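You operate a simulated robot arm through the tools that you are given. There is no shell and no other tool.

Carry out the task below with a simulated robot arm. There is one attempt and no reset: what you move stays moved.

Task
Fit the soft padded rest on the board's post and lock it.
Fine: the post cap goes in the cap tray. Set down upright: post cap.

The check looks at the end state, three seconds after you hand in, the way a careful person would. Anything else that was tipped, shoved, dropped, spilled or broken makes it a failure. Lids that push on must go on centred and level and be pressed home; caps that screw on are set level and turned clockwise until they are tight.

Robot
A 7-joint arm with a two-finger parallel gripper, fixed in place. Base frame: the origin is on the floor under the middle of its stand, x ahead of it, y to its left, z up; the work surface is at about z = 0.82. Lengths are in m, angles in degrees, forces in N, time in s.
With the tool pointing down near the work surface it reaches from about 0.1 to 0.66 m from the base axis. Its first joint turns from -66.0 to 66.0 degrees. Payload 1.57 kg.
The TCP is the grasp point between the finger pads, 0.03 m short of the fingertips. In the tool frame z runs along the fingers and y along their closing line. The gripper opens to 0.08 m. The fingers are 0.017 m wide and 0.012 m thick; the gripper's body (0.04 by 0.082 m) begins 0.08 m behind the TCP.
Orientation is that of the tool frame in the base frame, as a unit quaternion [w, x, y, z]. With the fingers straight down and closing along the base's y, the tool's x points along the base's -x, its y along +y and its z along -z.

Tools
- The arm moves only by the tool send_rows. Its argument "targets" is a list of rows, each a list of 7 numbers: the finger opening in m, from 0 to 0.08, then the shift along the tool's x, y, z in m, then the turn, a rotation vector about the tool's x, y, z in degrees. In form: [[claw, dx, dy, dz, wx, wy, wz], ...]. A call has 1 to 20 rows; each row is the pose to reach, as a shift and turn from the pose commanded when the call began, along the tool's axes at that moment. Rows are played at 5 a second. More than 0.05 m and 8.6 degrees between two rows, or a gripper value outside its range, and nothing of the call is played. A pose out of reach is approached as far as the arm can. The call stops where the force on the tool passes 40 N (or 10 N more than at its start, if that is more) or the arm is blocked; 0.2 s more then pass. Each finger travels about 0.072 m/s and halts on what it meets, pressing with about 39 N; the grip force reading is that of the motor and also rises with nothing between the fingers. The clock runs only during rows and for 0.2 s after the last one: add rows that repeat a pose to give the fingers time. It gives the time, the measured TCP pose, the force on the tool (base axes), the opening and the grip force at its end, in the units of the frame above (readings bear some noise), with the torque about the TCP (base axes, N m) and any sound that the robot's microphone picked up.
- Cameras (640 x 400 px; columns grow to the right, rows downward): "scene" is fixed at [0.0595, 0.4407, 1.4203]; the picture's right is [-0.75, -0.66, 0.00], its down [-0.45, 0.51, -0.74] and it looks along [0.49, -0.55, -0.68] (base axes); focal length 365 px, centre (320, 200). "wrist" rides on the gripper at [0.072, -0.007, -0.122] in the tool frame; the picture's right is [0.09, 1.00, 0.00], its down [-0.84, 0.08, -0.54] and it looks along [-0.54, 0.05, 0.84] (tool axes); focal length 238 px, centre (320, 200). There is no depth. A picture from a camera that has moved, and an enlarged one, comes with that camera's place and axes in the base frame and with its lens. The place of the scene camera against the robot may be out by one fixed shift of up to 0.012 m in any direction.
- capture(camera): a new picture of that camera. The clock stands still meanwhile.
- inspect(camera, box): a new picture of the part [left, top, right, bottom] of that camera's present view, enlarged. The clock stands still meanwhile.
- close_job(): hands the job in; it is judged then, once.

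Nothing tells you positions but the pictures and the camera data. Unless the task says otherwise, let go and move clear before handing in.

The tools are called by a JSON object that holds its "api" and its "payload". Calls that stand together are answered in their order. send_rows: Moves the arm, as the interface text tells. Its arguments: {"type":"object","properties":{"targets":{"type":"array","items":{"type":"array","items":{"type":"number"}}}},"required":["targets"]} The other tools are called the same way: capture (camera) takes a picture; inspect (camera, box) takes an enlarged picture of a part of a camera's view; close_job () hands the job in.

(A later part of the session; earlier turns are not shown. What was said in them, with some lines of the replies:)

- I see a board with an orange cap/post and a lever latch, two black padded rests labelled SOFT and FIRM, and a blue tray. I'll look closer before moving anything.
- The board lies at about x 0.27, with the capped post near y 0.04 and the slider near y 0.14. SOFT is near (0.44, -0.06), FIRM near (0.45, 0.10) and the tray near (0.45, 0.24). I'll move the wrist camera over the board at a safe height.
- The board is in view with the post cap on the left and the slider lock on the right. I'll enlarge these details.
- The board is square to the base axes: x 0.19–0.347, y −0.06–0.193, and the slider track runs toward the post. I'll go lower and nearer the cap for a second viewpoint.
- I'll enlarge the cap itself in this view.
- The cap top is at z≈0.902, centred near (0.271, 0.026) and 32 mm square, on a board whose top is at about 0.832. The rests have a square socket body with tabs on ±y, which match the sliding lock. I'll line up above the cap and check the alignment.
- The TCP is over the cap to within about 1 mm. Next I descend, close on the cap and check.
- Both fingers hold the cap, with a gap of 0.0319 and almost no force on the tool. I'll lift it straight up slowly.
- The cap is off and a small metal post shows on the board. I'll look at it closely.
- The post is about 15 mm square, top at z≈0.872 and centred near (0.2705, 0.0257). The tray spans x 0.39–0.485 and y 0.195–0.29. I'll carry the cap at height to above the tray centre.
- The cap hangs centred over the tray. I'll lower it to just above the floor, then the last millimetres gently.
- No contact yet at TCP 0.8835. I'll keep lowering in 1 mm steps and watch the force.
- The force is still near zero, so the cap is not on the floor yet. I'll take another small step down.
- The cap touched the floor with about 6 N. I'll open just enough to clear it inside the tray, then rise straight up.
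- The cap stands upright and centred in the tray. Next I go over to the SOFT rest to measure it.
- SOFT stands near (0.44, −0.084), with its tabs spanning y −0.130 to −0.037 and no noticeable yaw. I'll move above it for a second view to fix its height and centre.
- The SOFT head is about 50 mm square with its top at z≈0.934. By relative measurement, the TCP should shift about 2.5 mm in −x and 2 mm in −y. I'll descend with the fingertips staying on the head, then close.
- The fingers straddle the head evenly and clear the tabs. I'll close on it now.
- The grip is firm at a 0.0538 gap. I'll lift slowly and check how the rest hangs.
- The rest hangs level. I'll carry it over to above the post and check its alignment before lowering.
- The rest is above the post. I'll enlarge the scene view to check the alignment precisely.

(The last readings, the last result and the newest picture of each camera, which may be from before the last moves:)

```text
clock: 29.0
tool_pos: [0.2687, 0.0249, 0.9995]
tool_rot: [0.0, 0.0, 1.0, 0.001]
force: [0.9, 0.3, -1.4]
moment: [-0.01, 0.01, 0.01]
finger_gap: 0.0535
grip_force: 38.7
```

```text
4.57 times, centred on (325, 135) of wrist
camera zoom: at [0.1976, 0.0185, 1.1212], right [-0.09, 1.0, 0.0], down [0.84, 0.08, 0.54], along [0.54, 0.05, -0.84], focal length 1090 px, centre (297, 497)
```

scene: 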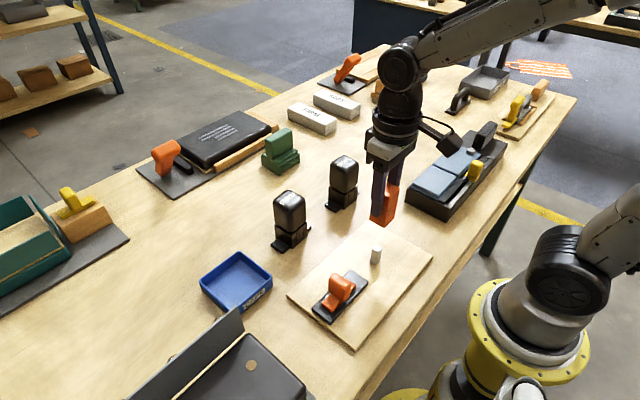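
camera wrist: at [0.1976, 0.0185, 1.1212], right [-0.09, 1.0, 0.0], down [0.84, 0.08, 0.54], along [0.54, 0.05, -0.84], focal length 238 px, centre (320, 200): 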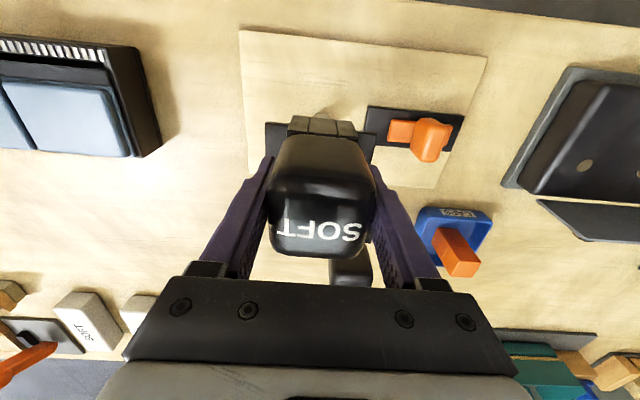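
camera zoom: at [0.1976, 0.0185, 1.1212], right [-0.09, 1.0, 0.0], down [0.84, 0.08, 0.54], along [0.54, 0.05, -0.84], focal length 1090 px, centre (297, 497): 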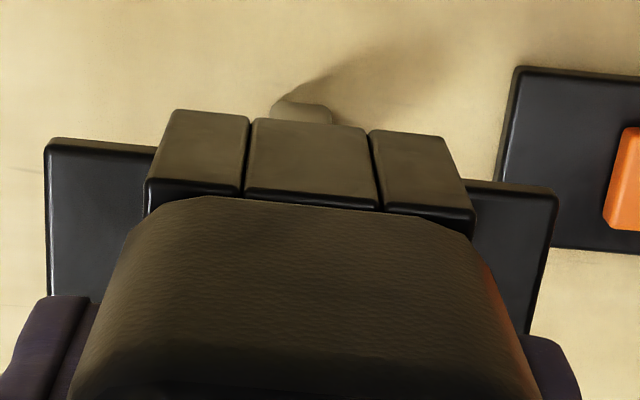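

The rest is over the post, within about 0.5 mm in x and 1–2 mm short in y, and the socket has roughly 2.5 mm of play. I'll nudge +1 mm in y and −0.5 mm in x, then lower to just above the post top and look again.

{"api": "send_rows", "payload": {"targets": [[0.04, 0.0005, 0.0012, 0.0, 0, 0, 0], [0.04, 0.0005, 0.0012, 0.02, 0, 0, 0], [0.04, 0.0005, 0.0012, 0.035, 0, 0, 0], [0.04, 0.0005, 0.0012, 0.043, 0, 0, 0], [0.04, 0.0005, 0.0012, 0.043, 0, 0, 0]]}}

{"api": "inspect", "payload": {"camera": "scene", "box": [340, 215, 420, 275]}}

{"api": "inspect", "payload": {"camera": "wrist", "box": [255, 95, 395, 175]}}

```text
clock: 30.2
tool_pos: [0.2692, 0.0261, 0.9569]
tool_rot: [-0.001, 0.0, 1.0, 0.0]
force: [0.3, 0.3, -2.2]
moment: [-0.01, -0.02, 0.0]
finger_gap: 0.0537
grip_force: 39.6
```

```text
6.67 times, centred on (380, 245) of scene
camera zoom: at [0.0595, 0.4407, 1.4203], right [-0.75, -0.66, 0.0], down [-0.45, 0.51, -0.74], along [0.49, -0.55, -0.68], focal length 2432 px, centre (-80, -100)
```

zoom: 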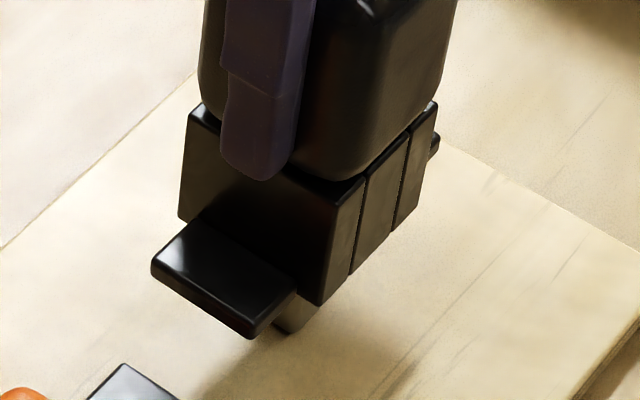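

```text
4.57 times, centred on (325, 135) of wrist
camera zoom: at [0.1982, 0.02, 1.0792], right [-0.09, 1.0, 0.0], down [0.84, 0.08, 0.54], along [0.54, 0.05, -0.84], focal length 1090 px, centre (297, 497)
```

zoom: 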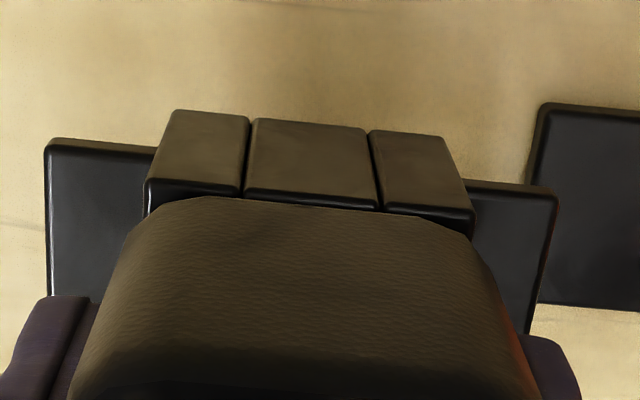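

The post is directly beneath, with only its foot showing under the rest. I'll lower gently onto it and watch the force.

{"api": "send_rows", "payload": {"targets": [[0.04, 0, 0, 0.003, 0, 0, 0], [0.04, 0, 0, 0.006, 0, 0, 0], [0.04, 0, 0, 0.009, 0, 0, 0], [0.04, 0, 0, 0.012, 0, 0, 0], [0.04, 0, 0, 0.012, 0, 0, 0]]}}

```text
clock: 31.4
tool_pos: [0.2687, 0.0252, 0.9457]
tool_rot: [0.0, 0.001, 1.0, 0.0]
force: [0.4, -0.4, -2.6]
moment: [0.01, -0.03, 0.0]
finger_gap: 0.0535
grip_force: 39.3
```

There is no resistance and the rest bottom is already below the post top, so the post is entering the socket. I'll continue to a few millimetres above the board.

{"api": "send_rows", "payload": {"targets": [[0.04, 0, 0, 0.004, 0, 0, 0], [0.04, 0, 0, 0.008, 0, 0, 0], [0.04, 0, 0, 0.012, 0, 0, 0], [0.04, 0, 0, 0.016, 0, 0, 0], [0.04, 0, 0, 0.02, 0, 0, 0], [0.04, 0, 0, 0.024, 0, 0, 0], [0.04, 0, 0, 0.027, 0, 0, 0], [0.04, 0, 0, 0.027, 0, 0, 0]]}}

{"api": "inspect", "payload": {"camera": "scene", "box": [320, 215, 420, 290]}}

```text
clock: 33.2
tool_pos: [0.2695, 0.0271, 0.9187]
tool_rot: [0.0, 0.0, 1.0, 0.001]
force: [-0.7, 0.1, -1.9]
moment: [0.01, -0.02, -0.01]
finger_gap: 0.0536
grip_force: 38.8
```

```text
5.33 times, centred on (370, 252) of scene
camera zoom: at [0.0595, 0.4407, 1.4203], right [-0.75, -0.66, 0.0], down [-0.45, 0.51, -0.74], along [0.49, -0.55, -0.68], focal length 1946 px, centre (53, -80)
```

zoom: 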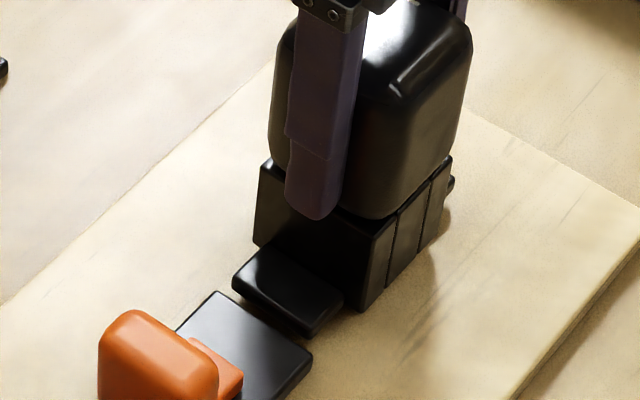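

The socket is sliding down the post freely, with about 6 mm left. I'll go down in 1 mm steps until it touches the board.

{"api": "send_rows", "payload": {"targets": [[0.04, 0, 0, 0.001, 0, 0, 0], [0.04, 0, 0, 0.002, 0, 0, 0], [0.04, 0, 0, 0.003, 0, 0, 0], [0.04, 0, 0, 0.004, 0, 0, 0], [0.04, 0, 0, 0.005, 0, 0, 0], [0.04, 0, 0, 0.005, 0, 0, 0]]}}

```text
clock: 34.6
tool_pos: [0.2684, 0.0263, 0.9138]
tool_rot: [0.0, -0.001, 1.0, 0.0]
force: [0.0, 0.0, -1.6]
moment: [0.03, 0.02, -0.01]
finger_gap: 0.0533
grip_force: 38.7
```

Still hanging free at TCP 0.9138. I'll take another 1.5 mm in half-millimetre steps.

{"api": "send_rows", "payload": {"targets": [[0.04, 0, 0, 0.0005, 0, 0, 0], [0.04, 0, 0, 0.001, 0, 0, 0], [0.04, 0, 0, 0.0015, 0, 0, 0], [0.04, 0, 0, 0.0015, 0, 0, 0]]}}

```text
clock: 35.6
tool_pos: [0.2687, 0.0264, 0.9133]
tool_rot: [0.001, 0.0, 1.0, 0.0]
force: [-5.2, -2.1, 20.8]
moment: [-0.03, 0.82, -0.11]
finger_gap: 0.0538
grip_force: 39.0
```

The rest met the board with about 21 N. I'll ease back slightly, release, and check that it sits level.

{"api": "send_rows", "payload": {"targets": [[0.04, 0, 0, -0.0005, 0, 0, 0], [0.05, 0, 0, -0.0005, 0, 0, 0], [0.06, 0, 0, -0.0005, 0, 0, 0], [0.07, 0, 0, -0.0005, 0, 0, 0], [0.075, 0, 0, -0.0005, 0, 0, 0], [0.075, 0, 0, -0.0005, 0, 0, 0]]}}

{"api": "inspect", "payload": {"camera": "scene", "box": [320, 215, 420, 290]}}

{"api": "inspect", "payload": {"camera": "wrist", "box": [200, 50, 440, 250]}}

```text
clock: 37.0
tool_pos: [0.2701, 0.0271, 0.9129]
tool_rot: [0.0, 0.001, 1.0, 0.0]
force: [0.5, 0.0, 0.6]
moment: [-0.01, -0.02, -0.01]
finger_gap: 0.0749
grip_force: 0.1
```

```text
5.33 times, centred on (370, 252) of scene
camera zoom: at [0.0595, 0.4407, 1.4203], right [-0.75, -0.66, 0.0], down [-0.45, 0.51, -0.74], along [0.49, -0.55, -0.68], focal length 1946 px, centre (53, -80)
```

zoom: 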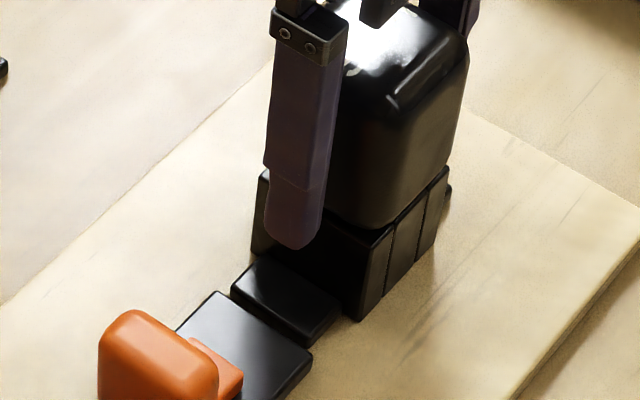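

```text
2.00 times, centred on (320, 150) of wrist
camera zoom: at [0.1981, 0.02, 1.0343], right [-0.09, 1.0, 0.0], down [0.84, 0.08, 0.54], along [0.54, 0.05, -0.84], focal length 477 px, centre (320, 300)
```

zoom: 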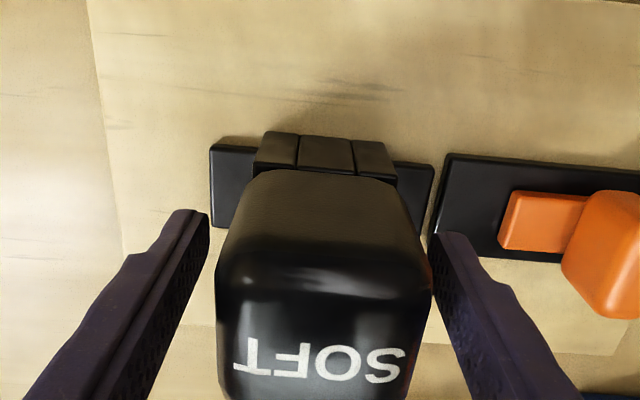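

The rest is standing on the board, with its tab right at the end of the lock track. I'll rise clear and look at the rest and slider together.

{"api": "send_rows", "payload": {"targets": [[0.08, 0, 0, -0.005, 0, 0, 0], [0.08, 0, 0, -0.02, 0, 0, 0], [0.08, 0, 0, -0.045, 0, 0, 0], [0.08, 0, 0, -0.07, 0, 0, 0], [0.08, 0, 0, -0.1, 0, 0, 0], [0.08, 0.02, 0.02, -0.12, 0, 0, 0], [0.08, 0.03, 0.05, -0.13, 0, 0, 0], [0.08, 0.03, 0.07, -0.13, 0, 0, 0], [0.08, 0.03, 0.07, -0.13, 0, 0, 0]]}}

{"api": "capture", "payload": {"camera": "wrist"}}

{"api": "inspect", "payload": {"camera": "wrist", "box": [220, 80, 420, 200]}}

{"api": "inspect", "payload": {"camera": "scene", "box": [300, 200, 420, 320]}}

```text
clock: 39.0
tool_pos: [0.2384, 0.096, 1.0426]
tool_rot: [0.0, 0.0, 1.0, 0.0]
force: [0.5, 0.5, 0.3]
moment: [-0.01, 0.0, -0.03]
finger_gap: 0.0801
grip_force: 0.1
```

```text
taken
camera wrist: at [0.1682, 0.09, 1.1642], right [-0.09, 1.0, 0.0], down [0.84, 0.08, 0.54], along [0.54, 0.05, -0.84], focal length 238 px, centre (320, 200)
```

wrist: 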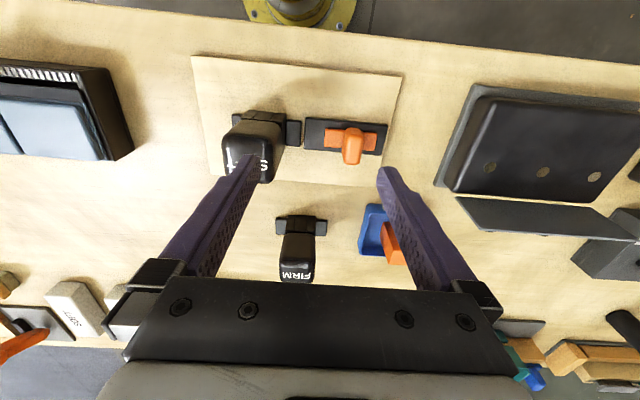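

```text
3.20 times, centred on (320, 140) of wrist
camera zoom: at [0.1682, 0.09, 1.1642], right [-0.09, 1.0, 0.0], down [0.84, 0.08, 0.54], along [0.54, 0.05, -0.84], focal length 763 px, centre (320, 392)
```

zoom: 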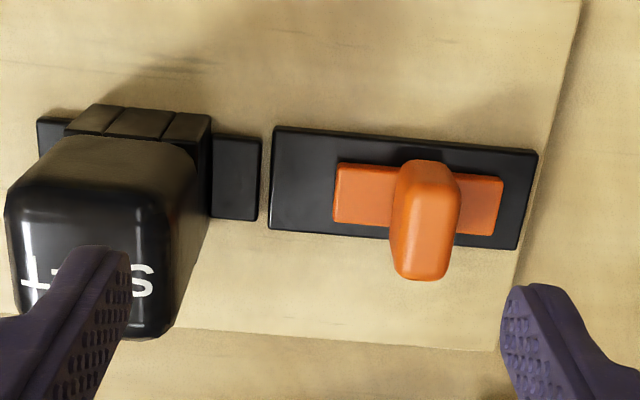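

```text
3.33 times, centred on (360, 260) of scene
camera zoom: at [0.0595, 0.4407, 1.4203], right [-0.75, -0.66, 0.0], down [-0.45, 0.51, -0.74], along [0.49, -0.55, -0.68], focal length 1216 px, centre (187, 0)
```

zoom: 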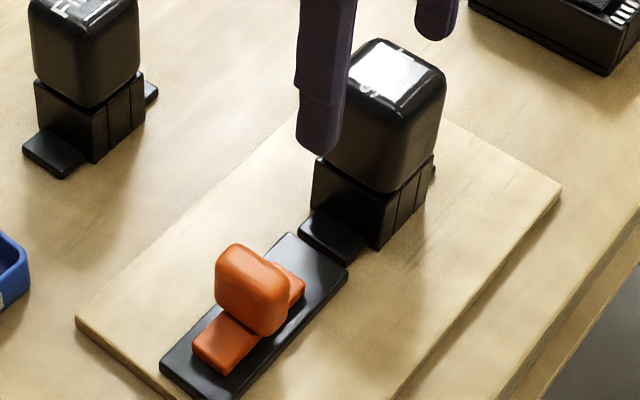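

The rest sits level, its tab just before the track, and the orange slider with its paddle knob is at about y 0.139. I'll bring the gripper over the knob.

{"api": "send_rows", "payload": {"targets": [[0.07, -0.01, 0.015, 0, 0, 0, 0], [0.065, -0.02, 0.03, 0, 0, 0, 0], [0.06, -0.0298, 0.043, 0.01, 0, 0, 0], [0.06, -0.0298, 0.043, 0.04, 0, 0, 0], [0.06, -0.0298, 0.043, 0.08, 0, 0, 0], [0.06, -0.0298, 0.043, 0.1, 0, 0, 0], [0.06, -0.0298, 0.043, 0.1, 0, 0, 0]]}}

{"api": "capture", "payload": {"camera": "wrist"}}

{"api": "inspect", "payload": {"camera": "wrist", "box": [220, 80, 420, 200]}}

{"api": "inspect", "payload": {"camera": "scene", "box": [290, 210, 410, 330]}}

```text
clock: 40.6
tool_pos: [0.2686, 0.1396, 0.9406]
tool_rot: [0.0, 0.001, 1.0, 0.0]
force: [-1.0, 0.8, -0.3]
moment: [0.0, 0.03, 0.0]
finger_gap: 0.06
grip_force: 0.1
```

```text
taken
camera wrist: at [0.1975, 0.1332, 1.0637], right [-0.09, 1.0, 0.0], down [0.84, 0.08, 0.54], along [0.54, 0.05, -0.84], focal length 238 px, centre (320, 200)
```

wrist: 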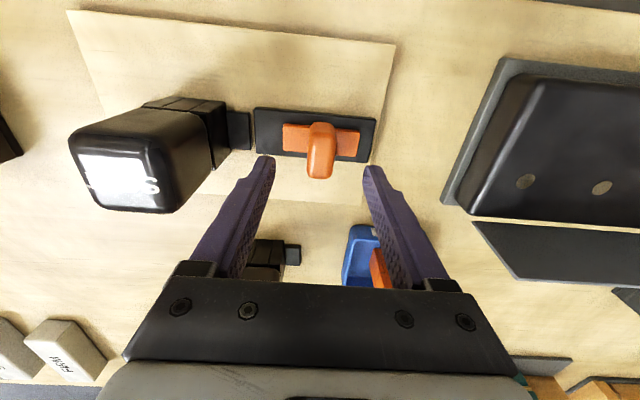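

```text
3.20 times, centred on (320, 140) of wrist
camera zoom: at [0.1975, 0.1332, 1.0637], right [-0.09, 1.0, 0.0], down [0.84, 0.08, 0.54], along [0.54, 0.05, -0.84], focal length 763 px, centre (320, 392)
```

zoom: 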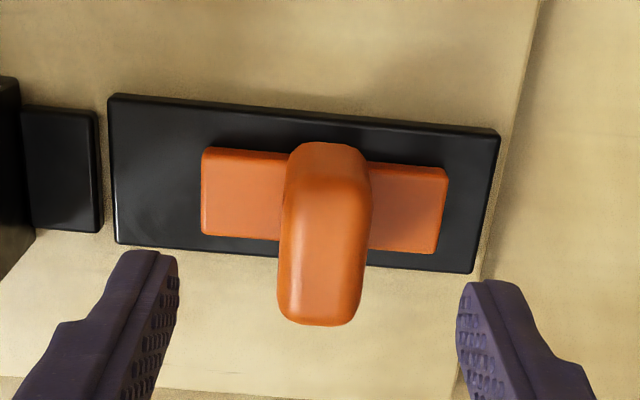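

```text
3.33 times, centred on (350, 270) of scene
camera zoom: at [0.0595, 0.4407, 1.4203], right [-0.75, -0.66, 0.0], down [-0.45, 0.51, -0.74], along [0.49, -0.55, -0.68], focal length 1216 px, centre (220, -33)
```

zoom: 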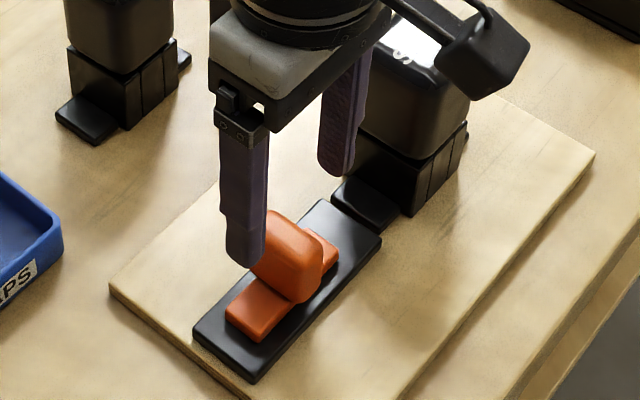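

The knob top is at z≈0.89, the plate top at about 0.847, and the TCP is within 1 mm of the knob centre. I'll descend with the fingertips staying above the plate and close on the knob.

{"api": "send_rows", "payload": {"targets": [[0.06, 0, 0.001, 0.02, 0, 0, 0], [0.06, 0, 0.001, 0.04, 0, 0, 0], [0.06, 0, 0.001, 0.055, 0, 0, 0], [0.06, 0, 0.001, 0.055, 0, 0, 0], [0.045, 0, 0.001, 0.055, 0, 0, 0], [0.035, 0, 0.001, 0.055, 0, 0, 0], [0.025, 0, 0.001, 0.055, 0, 0, 0], [0.016, 0, 0.001, 0.055, 0, 0, 0], [0.016, 0, 0.001, 0.055, 0, 0, 0], [0.016, 0, 0.001, 0.055, 0, 0, 0]]}}

{"api": "inspect", "payload": {"camera": "wrist", "box": [160, 50, 440, 230]}}

{"api": "inspect", "payload": {"camera": "scene", "box": [290, 210, 410, 330]}}

```text
clock: 42.8
tool_pos: [0.2687, 0.1402, 0.8866]
tool_rot: [0.001, 0.0, 1.0, 0.0]
force: [0.7, -0.3, -1.5]
moment: [0.01, 0.01, 0.02]
finger_gap: 0.0218
grip_force: 34.7
```

```text
2.22 times, centred on (300, 140) of wrist
camera zoom: at [0.1976, 0.1339, 1.0093], right [-0.09, 1.0, 0.0], down [0.84, 0.08, 0.54], along [0.54, 0.05, -0.84], focal length 530 px, centre (364, 333)
```

zoom: 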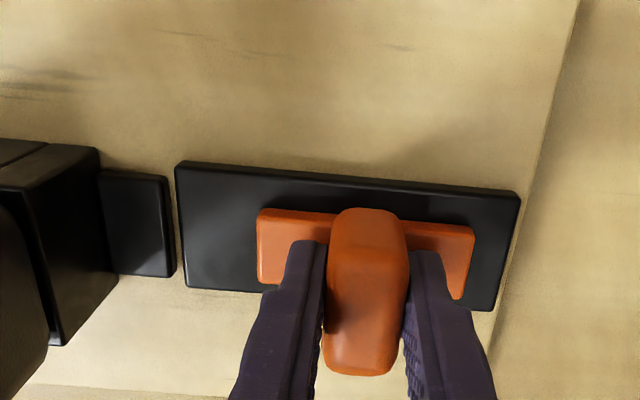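

```text
3.33 times, centred on (350, 270) of scene
camera zoom: at [0.0595, 0.4407, 1.4203], right [-0.75, -0.66, 0.0], down [-0.45, 0.51, -0.74], along [0.49, -0.55, -0.68], focal length 1216 px, centre (220, -33)
```

zoom: 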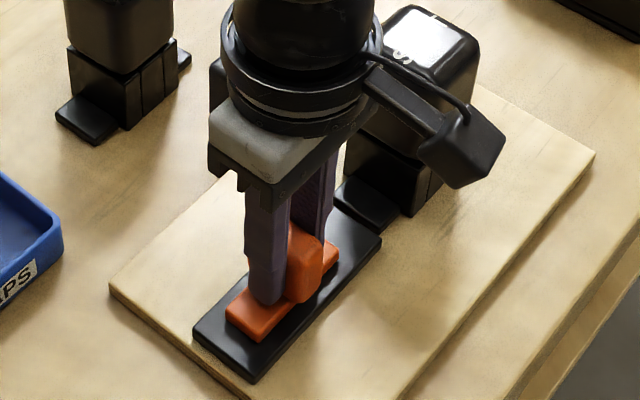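

The knob is gripped with a 0.0218 gap and almost no side load. I'll slide it toward the rest in small steps and watch the force.

{"api": "send_rows", "payload": {"targets": [[0.016, 0, -0.002, 0, 0, 0, 0], [0.016, 0, -0.004, 0, 0, 0, 0], [0.016, 0, -0.006, 0, 0, 0, 0], [0.016, 0, -0.008, 0, 0, 0, 0], [0.016, 0, -0.01, 0, 0, 0, 0], [0.016, 0, -0.01, 0, 0, 0, 0]]}}

{"api": "inspect", "payload": {"camera": "wrist", "box": [160, 50, 440, 230]}}

```text
clock: 44.2
tool_pos: [0.2688, 0.1289, 0.8875]
tool_rot: [0.0, -0.001, 1.0, 0.0]
force: [4.9, 0.1, -11.0]
moment: [0.07, -0.69, -0.03]
finger_gap: 0.0214
grip_force: 34.3
```

```text
2.22 times, centred on (300, 140) of wrist
camera zoom: at [0.1976, 0.1235, 1.0093], right [-0.09, 1.0, 0.0], down [0.84, 0.08, 0.54], along [0.54, 0.05, -0.84], focal length 530 px, centre (364, 333)
```

zoom: 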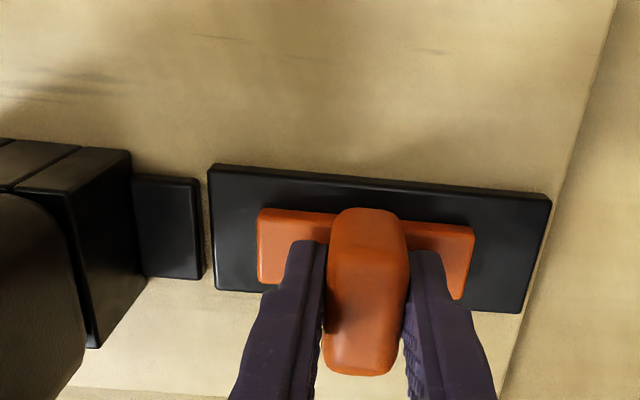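

It slides smoothly; the plate moved with the hand. There is a slight vertical load, so I'll ease 0.5 mm down and keep sliding.

{"api": "send_rows", "payload": {"targets": [[0.016, 0, -0.002, 0.0005, 0, 0, 0], [0.016, 0, -0.004, 0.0005, 0, 0, 0], [0.016, 0, -0.006, 0.0005, 0, 0, 0], [0.016, 0, -0.008, 0.0005, 0, 0, 0], [0.016, 0, -0.01, 0.0005, 0, 0, 0], [0.016, 0, -0.012, 0.0005, 0, 0, 0], [0.016, 0, -0.012, 0.0005, 0, 0, 0]]}}

{"api": "inspect", "payload": {"camera": "wrist", "box": [160, 50, 440, 230]}}

```text
clock: 45.8
tool_pos: [0.2693, 0.1187, 0.8872]
tool_rot: [0.0, 0.0, 1.0, 0.0]
force: [1.0, 0.5, 13.0]
moment: [-0.06, 0.83, -0.01]
finger_gap: 0.0214
grip_force: 34.5
```

```text
2.22 times, centred on (300, 140) of wrist
camera zoom: at [0.1975, 0.1119, 1.0092], right [-0.09, 1.0, 0.0], down [0.84, 0.08, 0.54], along [0.54, 0.05, -0.84], focal length 530 px, centre (364, 333)
```

zoom: 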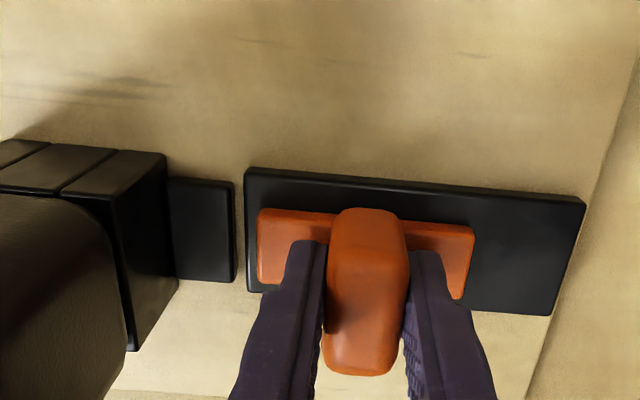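

The plate has moved about 22 mm and is close to the track end. I'll keep going over the tab, easing the vertical load.

{"api": "send_rows", "payload": {"targets": [[0.016, 0, -0.002, -0.0003, 0, 0, 0], [0.016, 0, -0.004, -0.0003, 0, 0, 0], [0.016, 0, -0.006, -0.0003, 0, 0, 0], [0.016, 0, -0.008, -0.0003, 0, 0, 0], [0.016, 0, -0.01, -0.0003, 0, 0, 0], [0.016, 0, -0.012, -0.0003, 0, 0, 0], [0.016, 0, -0.012, -0.0003, 0, 0, 0]]}}

{"api": "inspect", "payload": {"camera": "wrist", "box": [160, 50, 440, 230]}}

{"api": "inspect", "payload": {"camera": "scene", "box": [290, 210, 410, 330]}}

```text
clock: 47.4
tool_pos: [0.2691, 0.1046, 0.8877]
tool_rot: [0.0, 0.0, 1.0, 0.0]
force: [0.6, -2.5, 10.4]
moment: [-0.02, -0.37, -0.01]
finger_gap: 0.0217
grip_force: 34.2
```

```text
2.22 times, centred on (300, 140) of wrist
camera zoom: at [0.1976, 0.0996, 1.0092], right [-0.09, 1.0, 0.0], down [0.84, 0.08, 0.54], along [0.54, 0.05, -0.84], focal length 530 px, centre (364, 333)
```

zoom: 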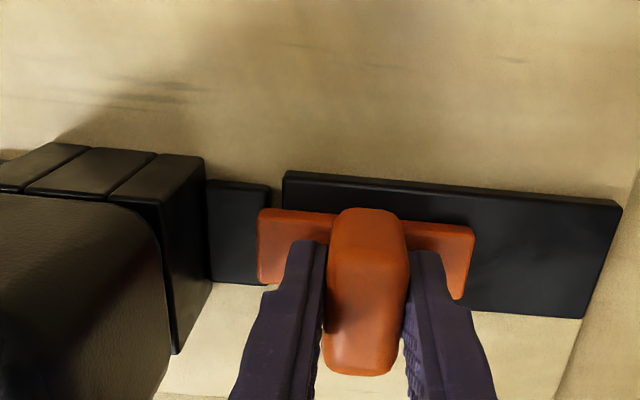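

```text
3.33 times, centred on (350, 270) of scene
camera zoom: at [0.0594, 0.4406, 1.4203], right [-0.75, -0.66, 0.0], down [-0.45, 0.51, -0.74], along [0.49, -0.55, -0.68], focal length 1216 px, centre (220, -33)
```

zoom: 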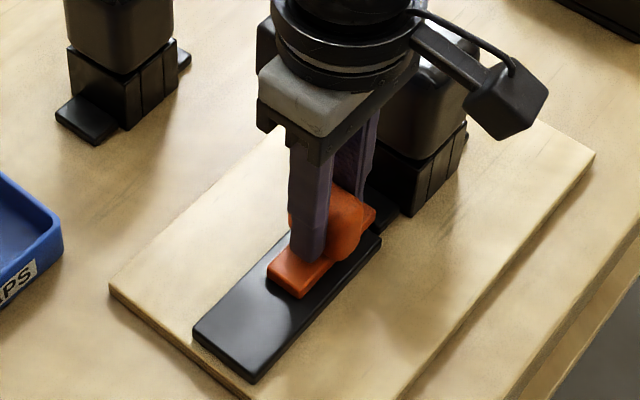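

The plate now overlaps the tab by a few millimetres, with about 15 mm left before the rest's body. I'll continue in small steps.

{"api": "send_rows", "payload": {"targets": [[0.016, 0, -0.002, -0.0002, 0, 0, 0], [0.016, 0, -0.004, -0.0002, 0, 0, 0], [0.016, 0, -0.006, -0.0002, 0, 0, 0], [0.016, 0, -0.007, -0.0002, 0, 0, 0], [0.016, 0, -0.008, -0.0002, 0, 0, 0], [0.016, 0, -0.008, -0.0002, 0, 0, 0]]}}

{"api": "inspect", "payload": {"camera": "wrist", "box": [160, 50, 440, 230]}}

{"api": "inspect", "payload": {"camera": "scene", "box": [290, 190, 430, 310]}}

```text
clock: 48.8
tool_pos: [0.2696, 0.0983, 0.8875]
tool_rot: [0.0, 0.0, 1.0, 0.001]
force: [1.2, 27.7, 0.6]
moment: [0.09, 0.84, 0.01]
finger_gap: 0.0217
grip_force: 34.6
```

```text
2.22 times, centred on (300, 140) of wrist
camera zoom: at [0.1975, 0.0931, 1.0091], right [-0.09, 1.0, 0.0], down [0.84, 0.08, 0.54], along [0.54, 0.05, -0.84], focal length 530 px, centre (364, 333)
```

zoom: 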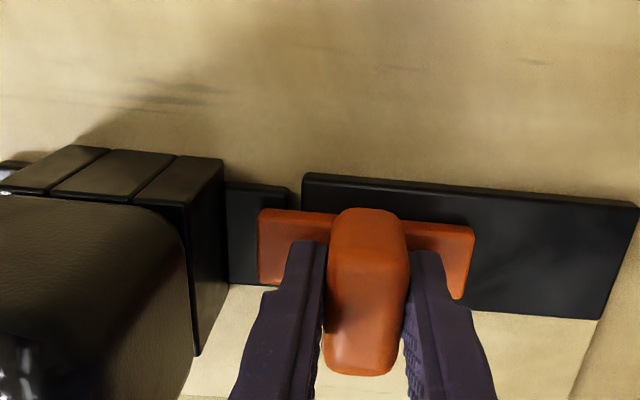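

```text
3.33 times, centred on (360, 250) of scene
camera zoom: at [0.0595, 0.4414, 1.4201], right [-0.75, -0.66, 0.0], down [-0.45, 0.51, -0.74], along [0.49, -0.55, -0.68], focal length 1216 px, centre (187, 33)
```

zoom: 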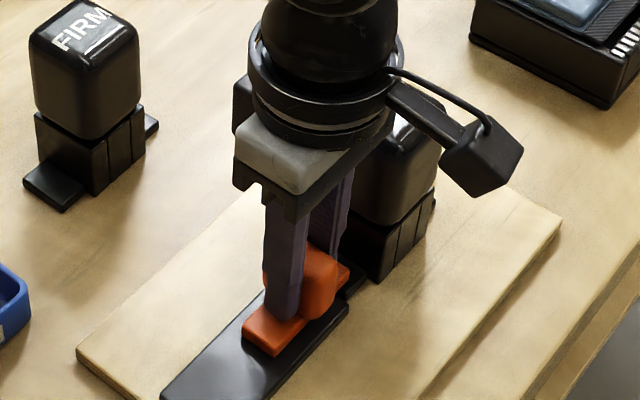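

The slider ran freely for about 40 mm and then met a firm stop at about 28 N, with its plate over half the tab and clear of the rest's body. I'll press a little more to be sure it is at its end and to listen for a catch.

{"api": "send_rows", "payload": {"targets": [[0.016, 0, -0.0003, 0, 0, 0, 0], [0.016, 0, -0.0006, 0, 0, 0, 0], [0.016, 0, -0.0006, 0, 0, 0, 0]]}}

{"api": "inspect", "payload": {"camera": "wrist", "box": [160, 50, 440, 230]}}

```text
clock: 49.5
tool_pos: [0.2695, 0.0994, 0.8876]
tool_rot: [0.001, 0.0, 1.0, 0.002]
force: [-1.0, 16.1, -2.6]
moment: [-0.13, 0.19, 0.04]
finger_gap: 0.0216
grip_force: 34.6
stopped in row 3: the force on the tool passed its limit at 40 N (the readings are from after the stop); the commanded pose is now the measured one
```

```text
2.22 times, centred on (300, 140) of wrist
camera zoom: at [0.1975, 0.0931, 1.0091], right [-0.09, 1.0, 0.0], down [0.84, 0.08, 0.54], along [0.54, 0.05, -0.84], focal length 530 px, centre (364, 333)
```

zoom: 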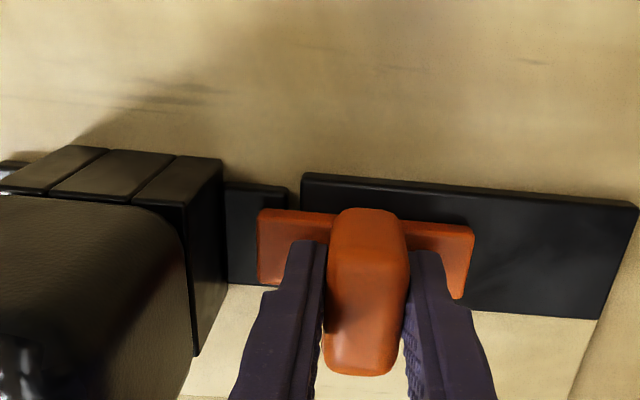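

The slider is hard against its end stop. I'll open just enough to clear the knob and rise straight up.

{"api": "send_rows", "payload": {"targets": [[0.024, 0, 0, 0, 0, 0, 0], [0.03, 0, 0, 0, 0, 0, 0], [0.036, 0, 0, 0, 0, 0, 0], [0.036, 0, 0, 0, 0, 0, 0], [0.036, 0, 0, -0.01, 0, 0, 0], [0.036, 0, 0, -0.03, 0, 0, 0], [0.036, 0, 0, -0.06, 0, 0, 0], [0.036, 0, 0, -0.1, 0, 0, 0], [0.036, 0, 0, -0.14, 0, 0, 0], [0.036, 0.02, 0.01, -0.16, 0, 0, 0], [0.036, 0.02, 0.01, -0.16, 0, 0, 0]]}}

{"api": "capture", "payload": {"camera": "wrist"}}

{"api": "inspect", "payload": {"camera": "wrist", "box": [230, 80, 400, 190]}}

{"api": "inspect", "payload": {"camera": "scene", "box": [310, 200, 430, 320]}}

{"api": "capture", "payload": {"camera": "scene"}}

```text
clock: 51.9
tool_pos: [0.248, 0.1086, 1.0498]
tool_rot: [0.0, 0.0, 1.0, 0.001]
force: [0.2, 0.7, 0.4]
moment: [0.03, 0.01, -0.01]
finger_gap: 0.0361
grip_force: 0.0
```

```text
taken
camera wrist: at [0.1774, 0.1026, 1.1696], right [-0.09, 1.0, 0.0], down [0.84, 0.08, 0.54], along [0.54, 0.05, -0.84], focal length 238 px, centre (320, 200)
```

wrist: 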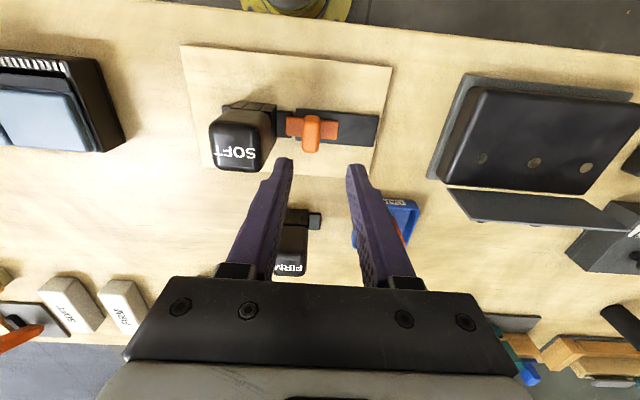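

```text
3.64 times, centred on (315, 135) of wrist
camera zoom: at [0.1774, 0.1026, 1.1696], right [-0.09, 1.0, 0.0], down [0.84, 0.08, 0.54], along [0.54, 0.05, -0.84], focal length 867 px, centre (338, 436)
```

zoom: 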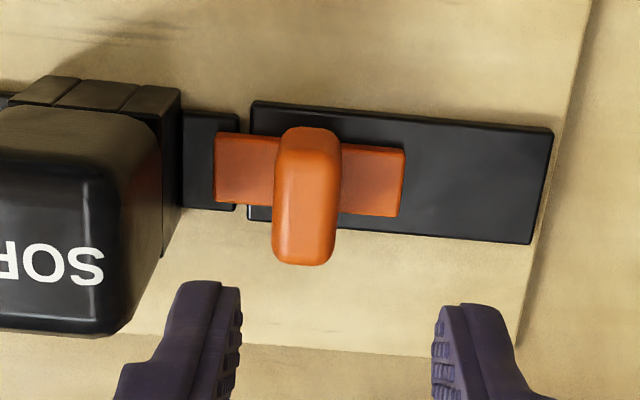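

```text
3.33 times, centred on (370, 260) of scene
camera zoom: at [0.0595, 0.4407, 1.4203], right [-0.75, -0.66, 0.0], down [-0.45, 0.51, -0.74], along [0.49, -0.55, -0.68], focal length 1216 px, centre (153, 0)
```

zoom: 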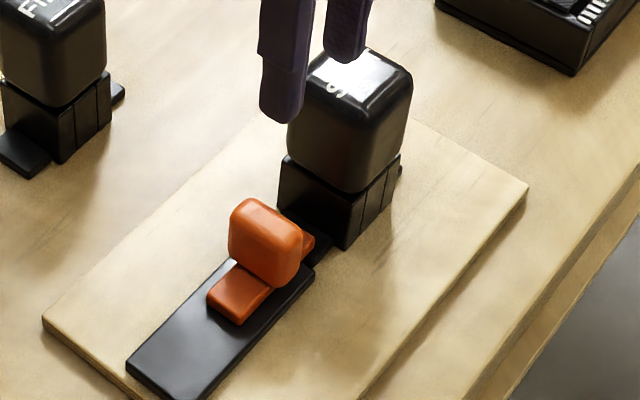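

```text
taken
```

scene: 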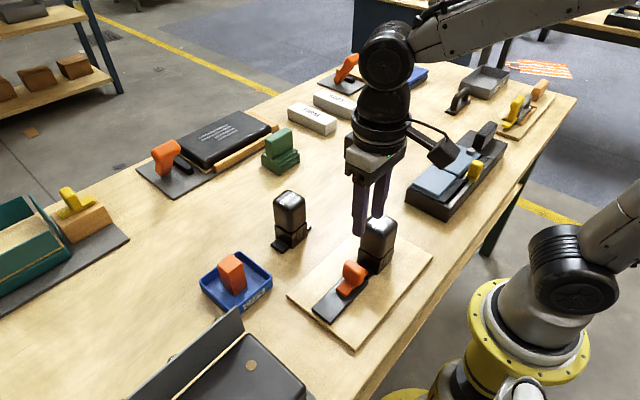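

The slider plate stays over the tab with the rest standing upright, and the cap is upright in its tray. I'll move the arm well clear and do a final check of everything.

{"api": "send_rows", "payload": {"targets": [[0.036, 0, 0, -0.03, 0, 0, 0], [0.036, -0.015, 0.008, -0.06, 0, 0, 0], [0.05, -0.04, 0.022, -0.088, 0, 0, 0], [0.06, -0.065, 0.036, -0.088, 0, 0, 0], [0.08, -0.09, 0.05, -0.088, 0, 0, 0], [0.08, -0.115, 0.064, -0.088, 0, 0, 0], [0.08, -0.14, 0.078, -0.088, 0, 0, 0], [0.08, -0.152, 0.085, -0.088, 0, 0, 0], [0.08, -0.152, 0.085, -0.088, 0, 0, 0]]}}

{"api": "capture", "payload": {"camera": "scene"}}

{"api": "inspect", "payload": {"camera": "scene", "box": [310, 205, 420, 325]}}

{"api": "inspect", "payload": {"camera": "scene", "box": [180, 180, 320, 320]}}

{"api": "capture", "payload": {"camera": "wrist"}}

```text
clock: 53.9
tool_pos: [0.4005, 0.1936, 1.1354]
tool_rot: [0.0, 0.001, 1.0, 0.0]
force: [-0.5, -0.4, 0.1]
moment: [0.02, 0.0, 0.03]
finger_gap: 0.08
grip_force: 0.1
```

```text
taken
```

scene: 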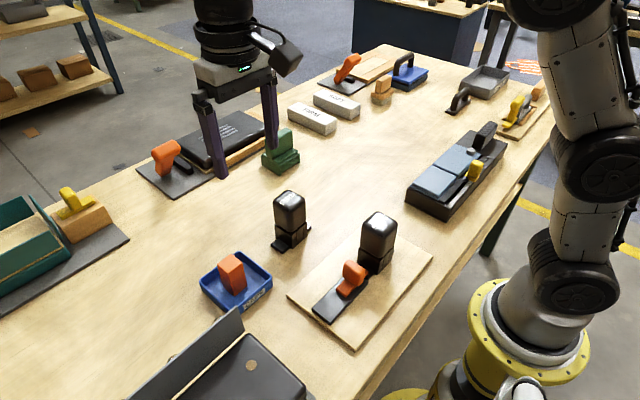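

```text
3.33 times, centred on (365, 265) of scene
camera zoom: at [0.0595, 0.4407, 1.4203], right [-0.75, -0.66, 0.0], down [-0.45, 0.51, -0.74], along [0.49, -0.55, -0.68], focal length 1216 px, centre (170, -17)
```

zoom: 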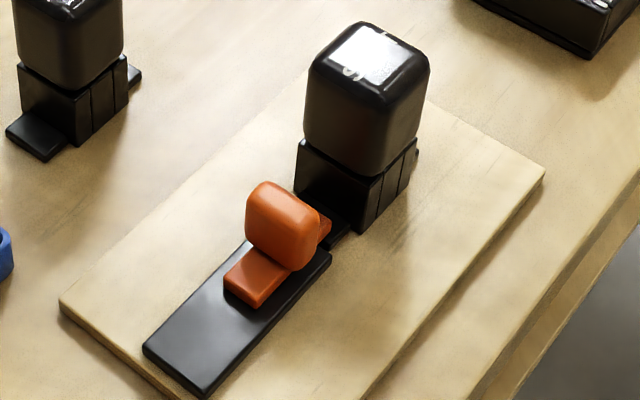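

```text
2.86 times, centred on (250, 250) of scene
camera zoom: at [0.0595, 0.4407, 1.4203], right [-0.75, -0.66, 0.0], down [-0.45, 0.51, -0.74], along [0.49, -0.55, -0.68], focal length 1042 px, centre (520, 57)
```

zoom: 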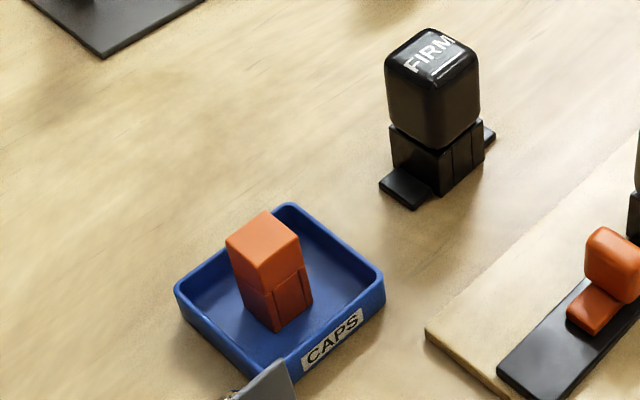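

```text
taken
camera wrist: at [0.3296, 0.1864, 1.2585], right [-0.09, 1.0, 0.0], down [0.84, 0.08, 0.54], along [0.54, 0.05, -0.84], focal length 238 px, centre (320, 200)
```

wrist: 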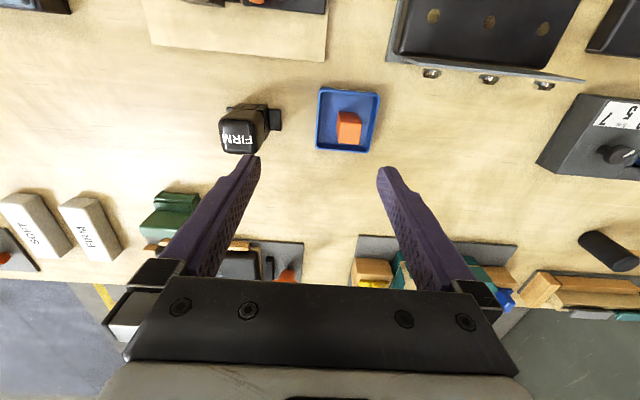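

Everything looks in place; I'll take one last close look at the rest's base and the lock before handing in.

{"api": "inspect", "payload": {"camera": "scene", "box": [335, 240, 405, 290]}}

{"api": "inspect", "payload": {"camera": "scene", "box": [345, 205, 415, 280]}}

```text
8.00 times, centred on (370, 265) of scene
camera zoom: at [0.0595, 0.4407, 1.4203], right [-0.75, -0.66, 0.0], down [-0.45, 0.51, -0.74], along [0.49, -0.55, -0.68], focal length 2918 px, centre (-80, -320)
```

zoom: 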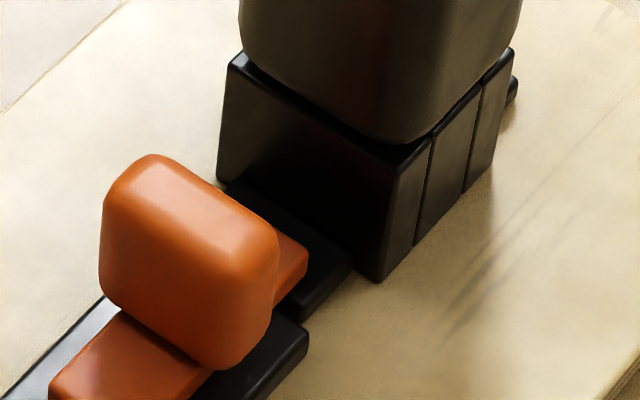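

```text
5.33 times, centred on (380, 242) of scene
camera zoom: at [0.0595, 0.4407, 1.4203], right [-0.75, -0.66, 0.0], down [-0.45, 0.51, -0.74], along [0.49, -0.55, -0.68], focal length 1946 px, centre (0, -27)
```

zoom: 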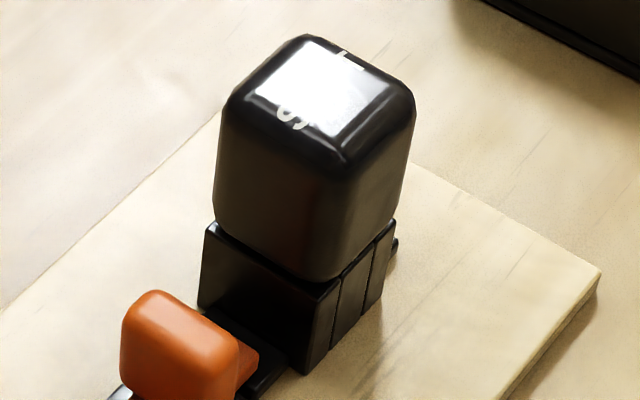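

The SOFT rest is seated flat on the board over its post, and the slider plate is over its tab at the end of its travel. The cap stands upright in the CAPS tray and the arm is clear, so I'm handing in.

{"api": "close_job", "payload": {}}

```text
The job is handed in.
```

The job is handed in. The SOFT rest is on the board's post and locked, and the post cap stands upright in the CAPS tray.

- **Rest:** It slid down the post without resistance and met the board at about 21 N. In the last pictures it sits level and flat on the board.
- **Lock:** I slid the orange slider about 40 mm toward the rest, to a firm end stop. Its plate covers a little under half of the rest's tab and stayed there after I let go. I heard no click, so I judged it locked by the stop and the overlap.
- **Other items:** The FIRM rest and the other nearby items in view look undisturbed. The arm is clear of the work.
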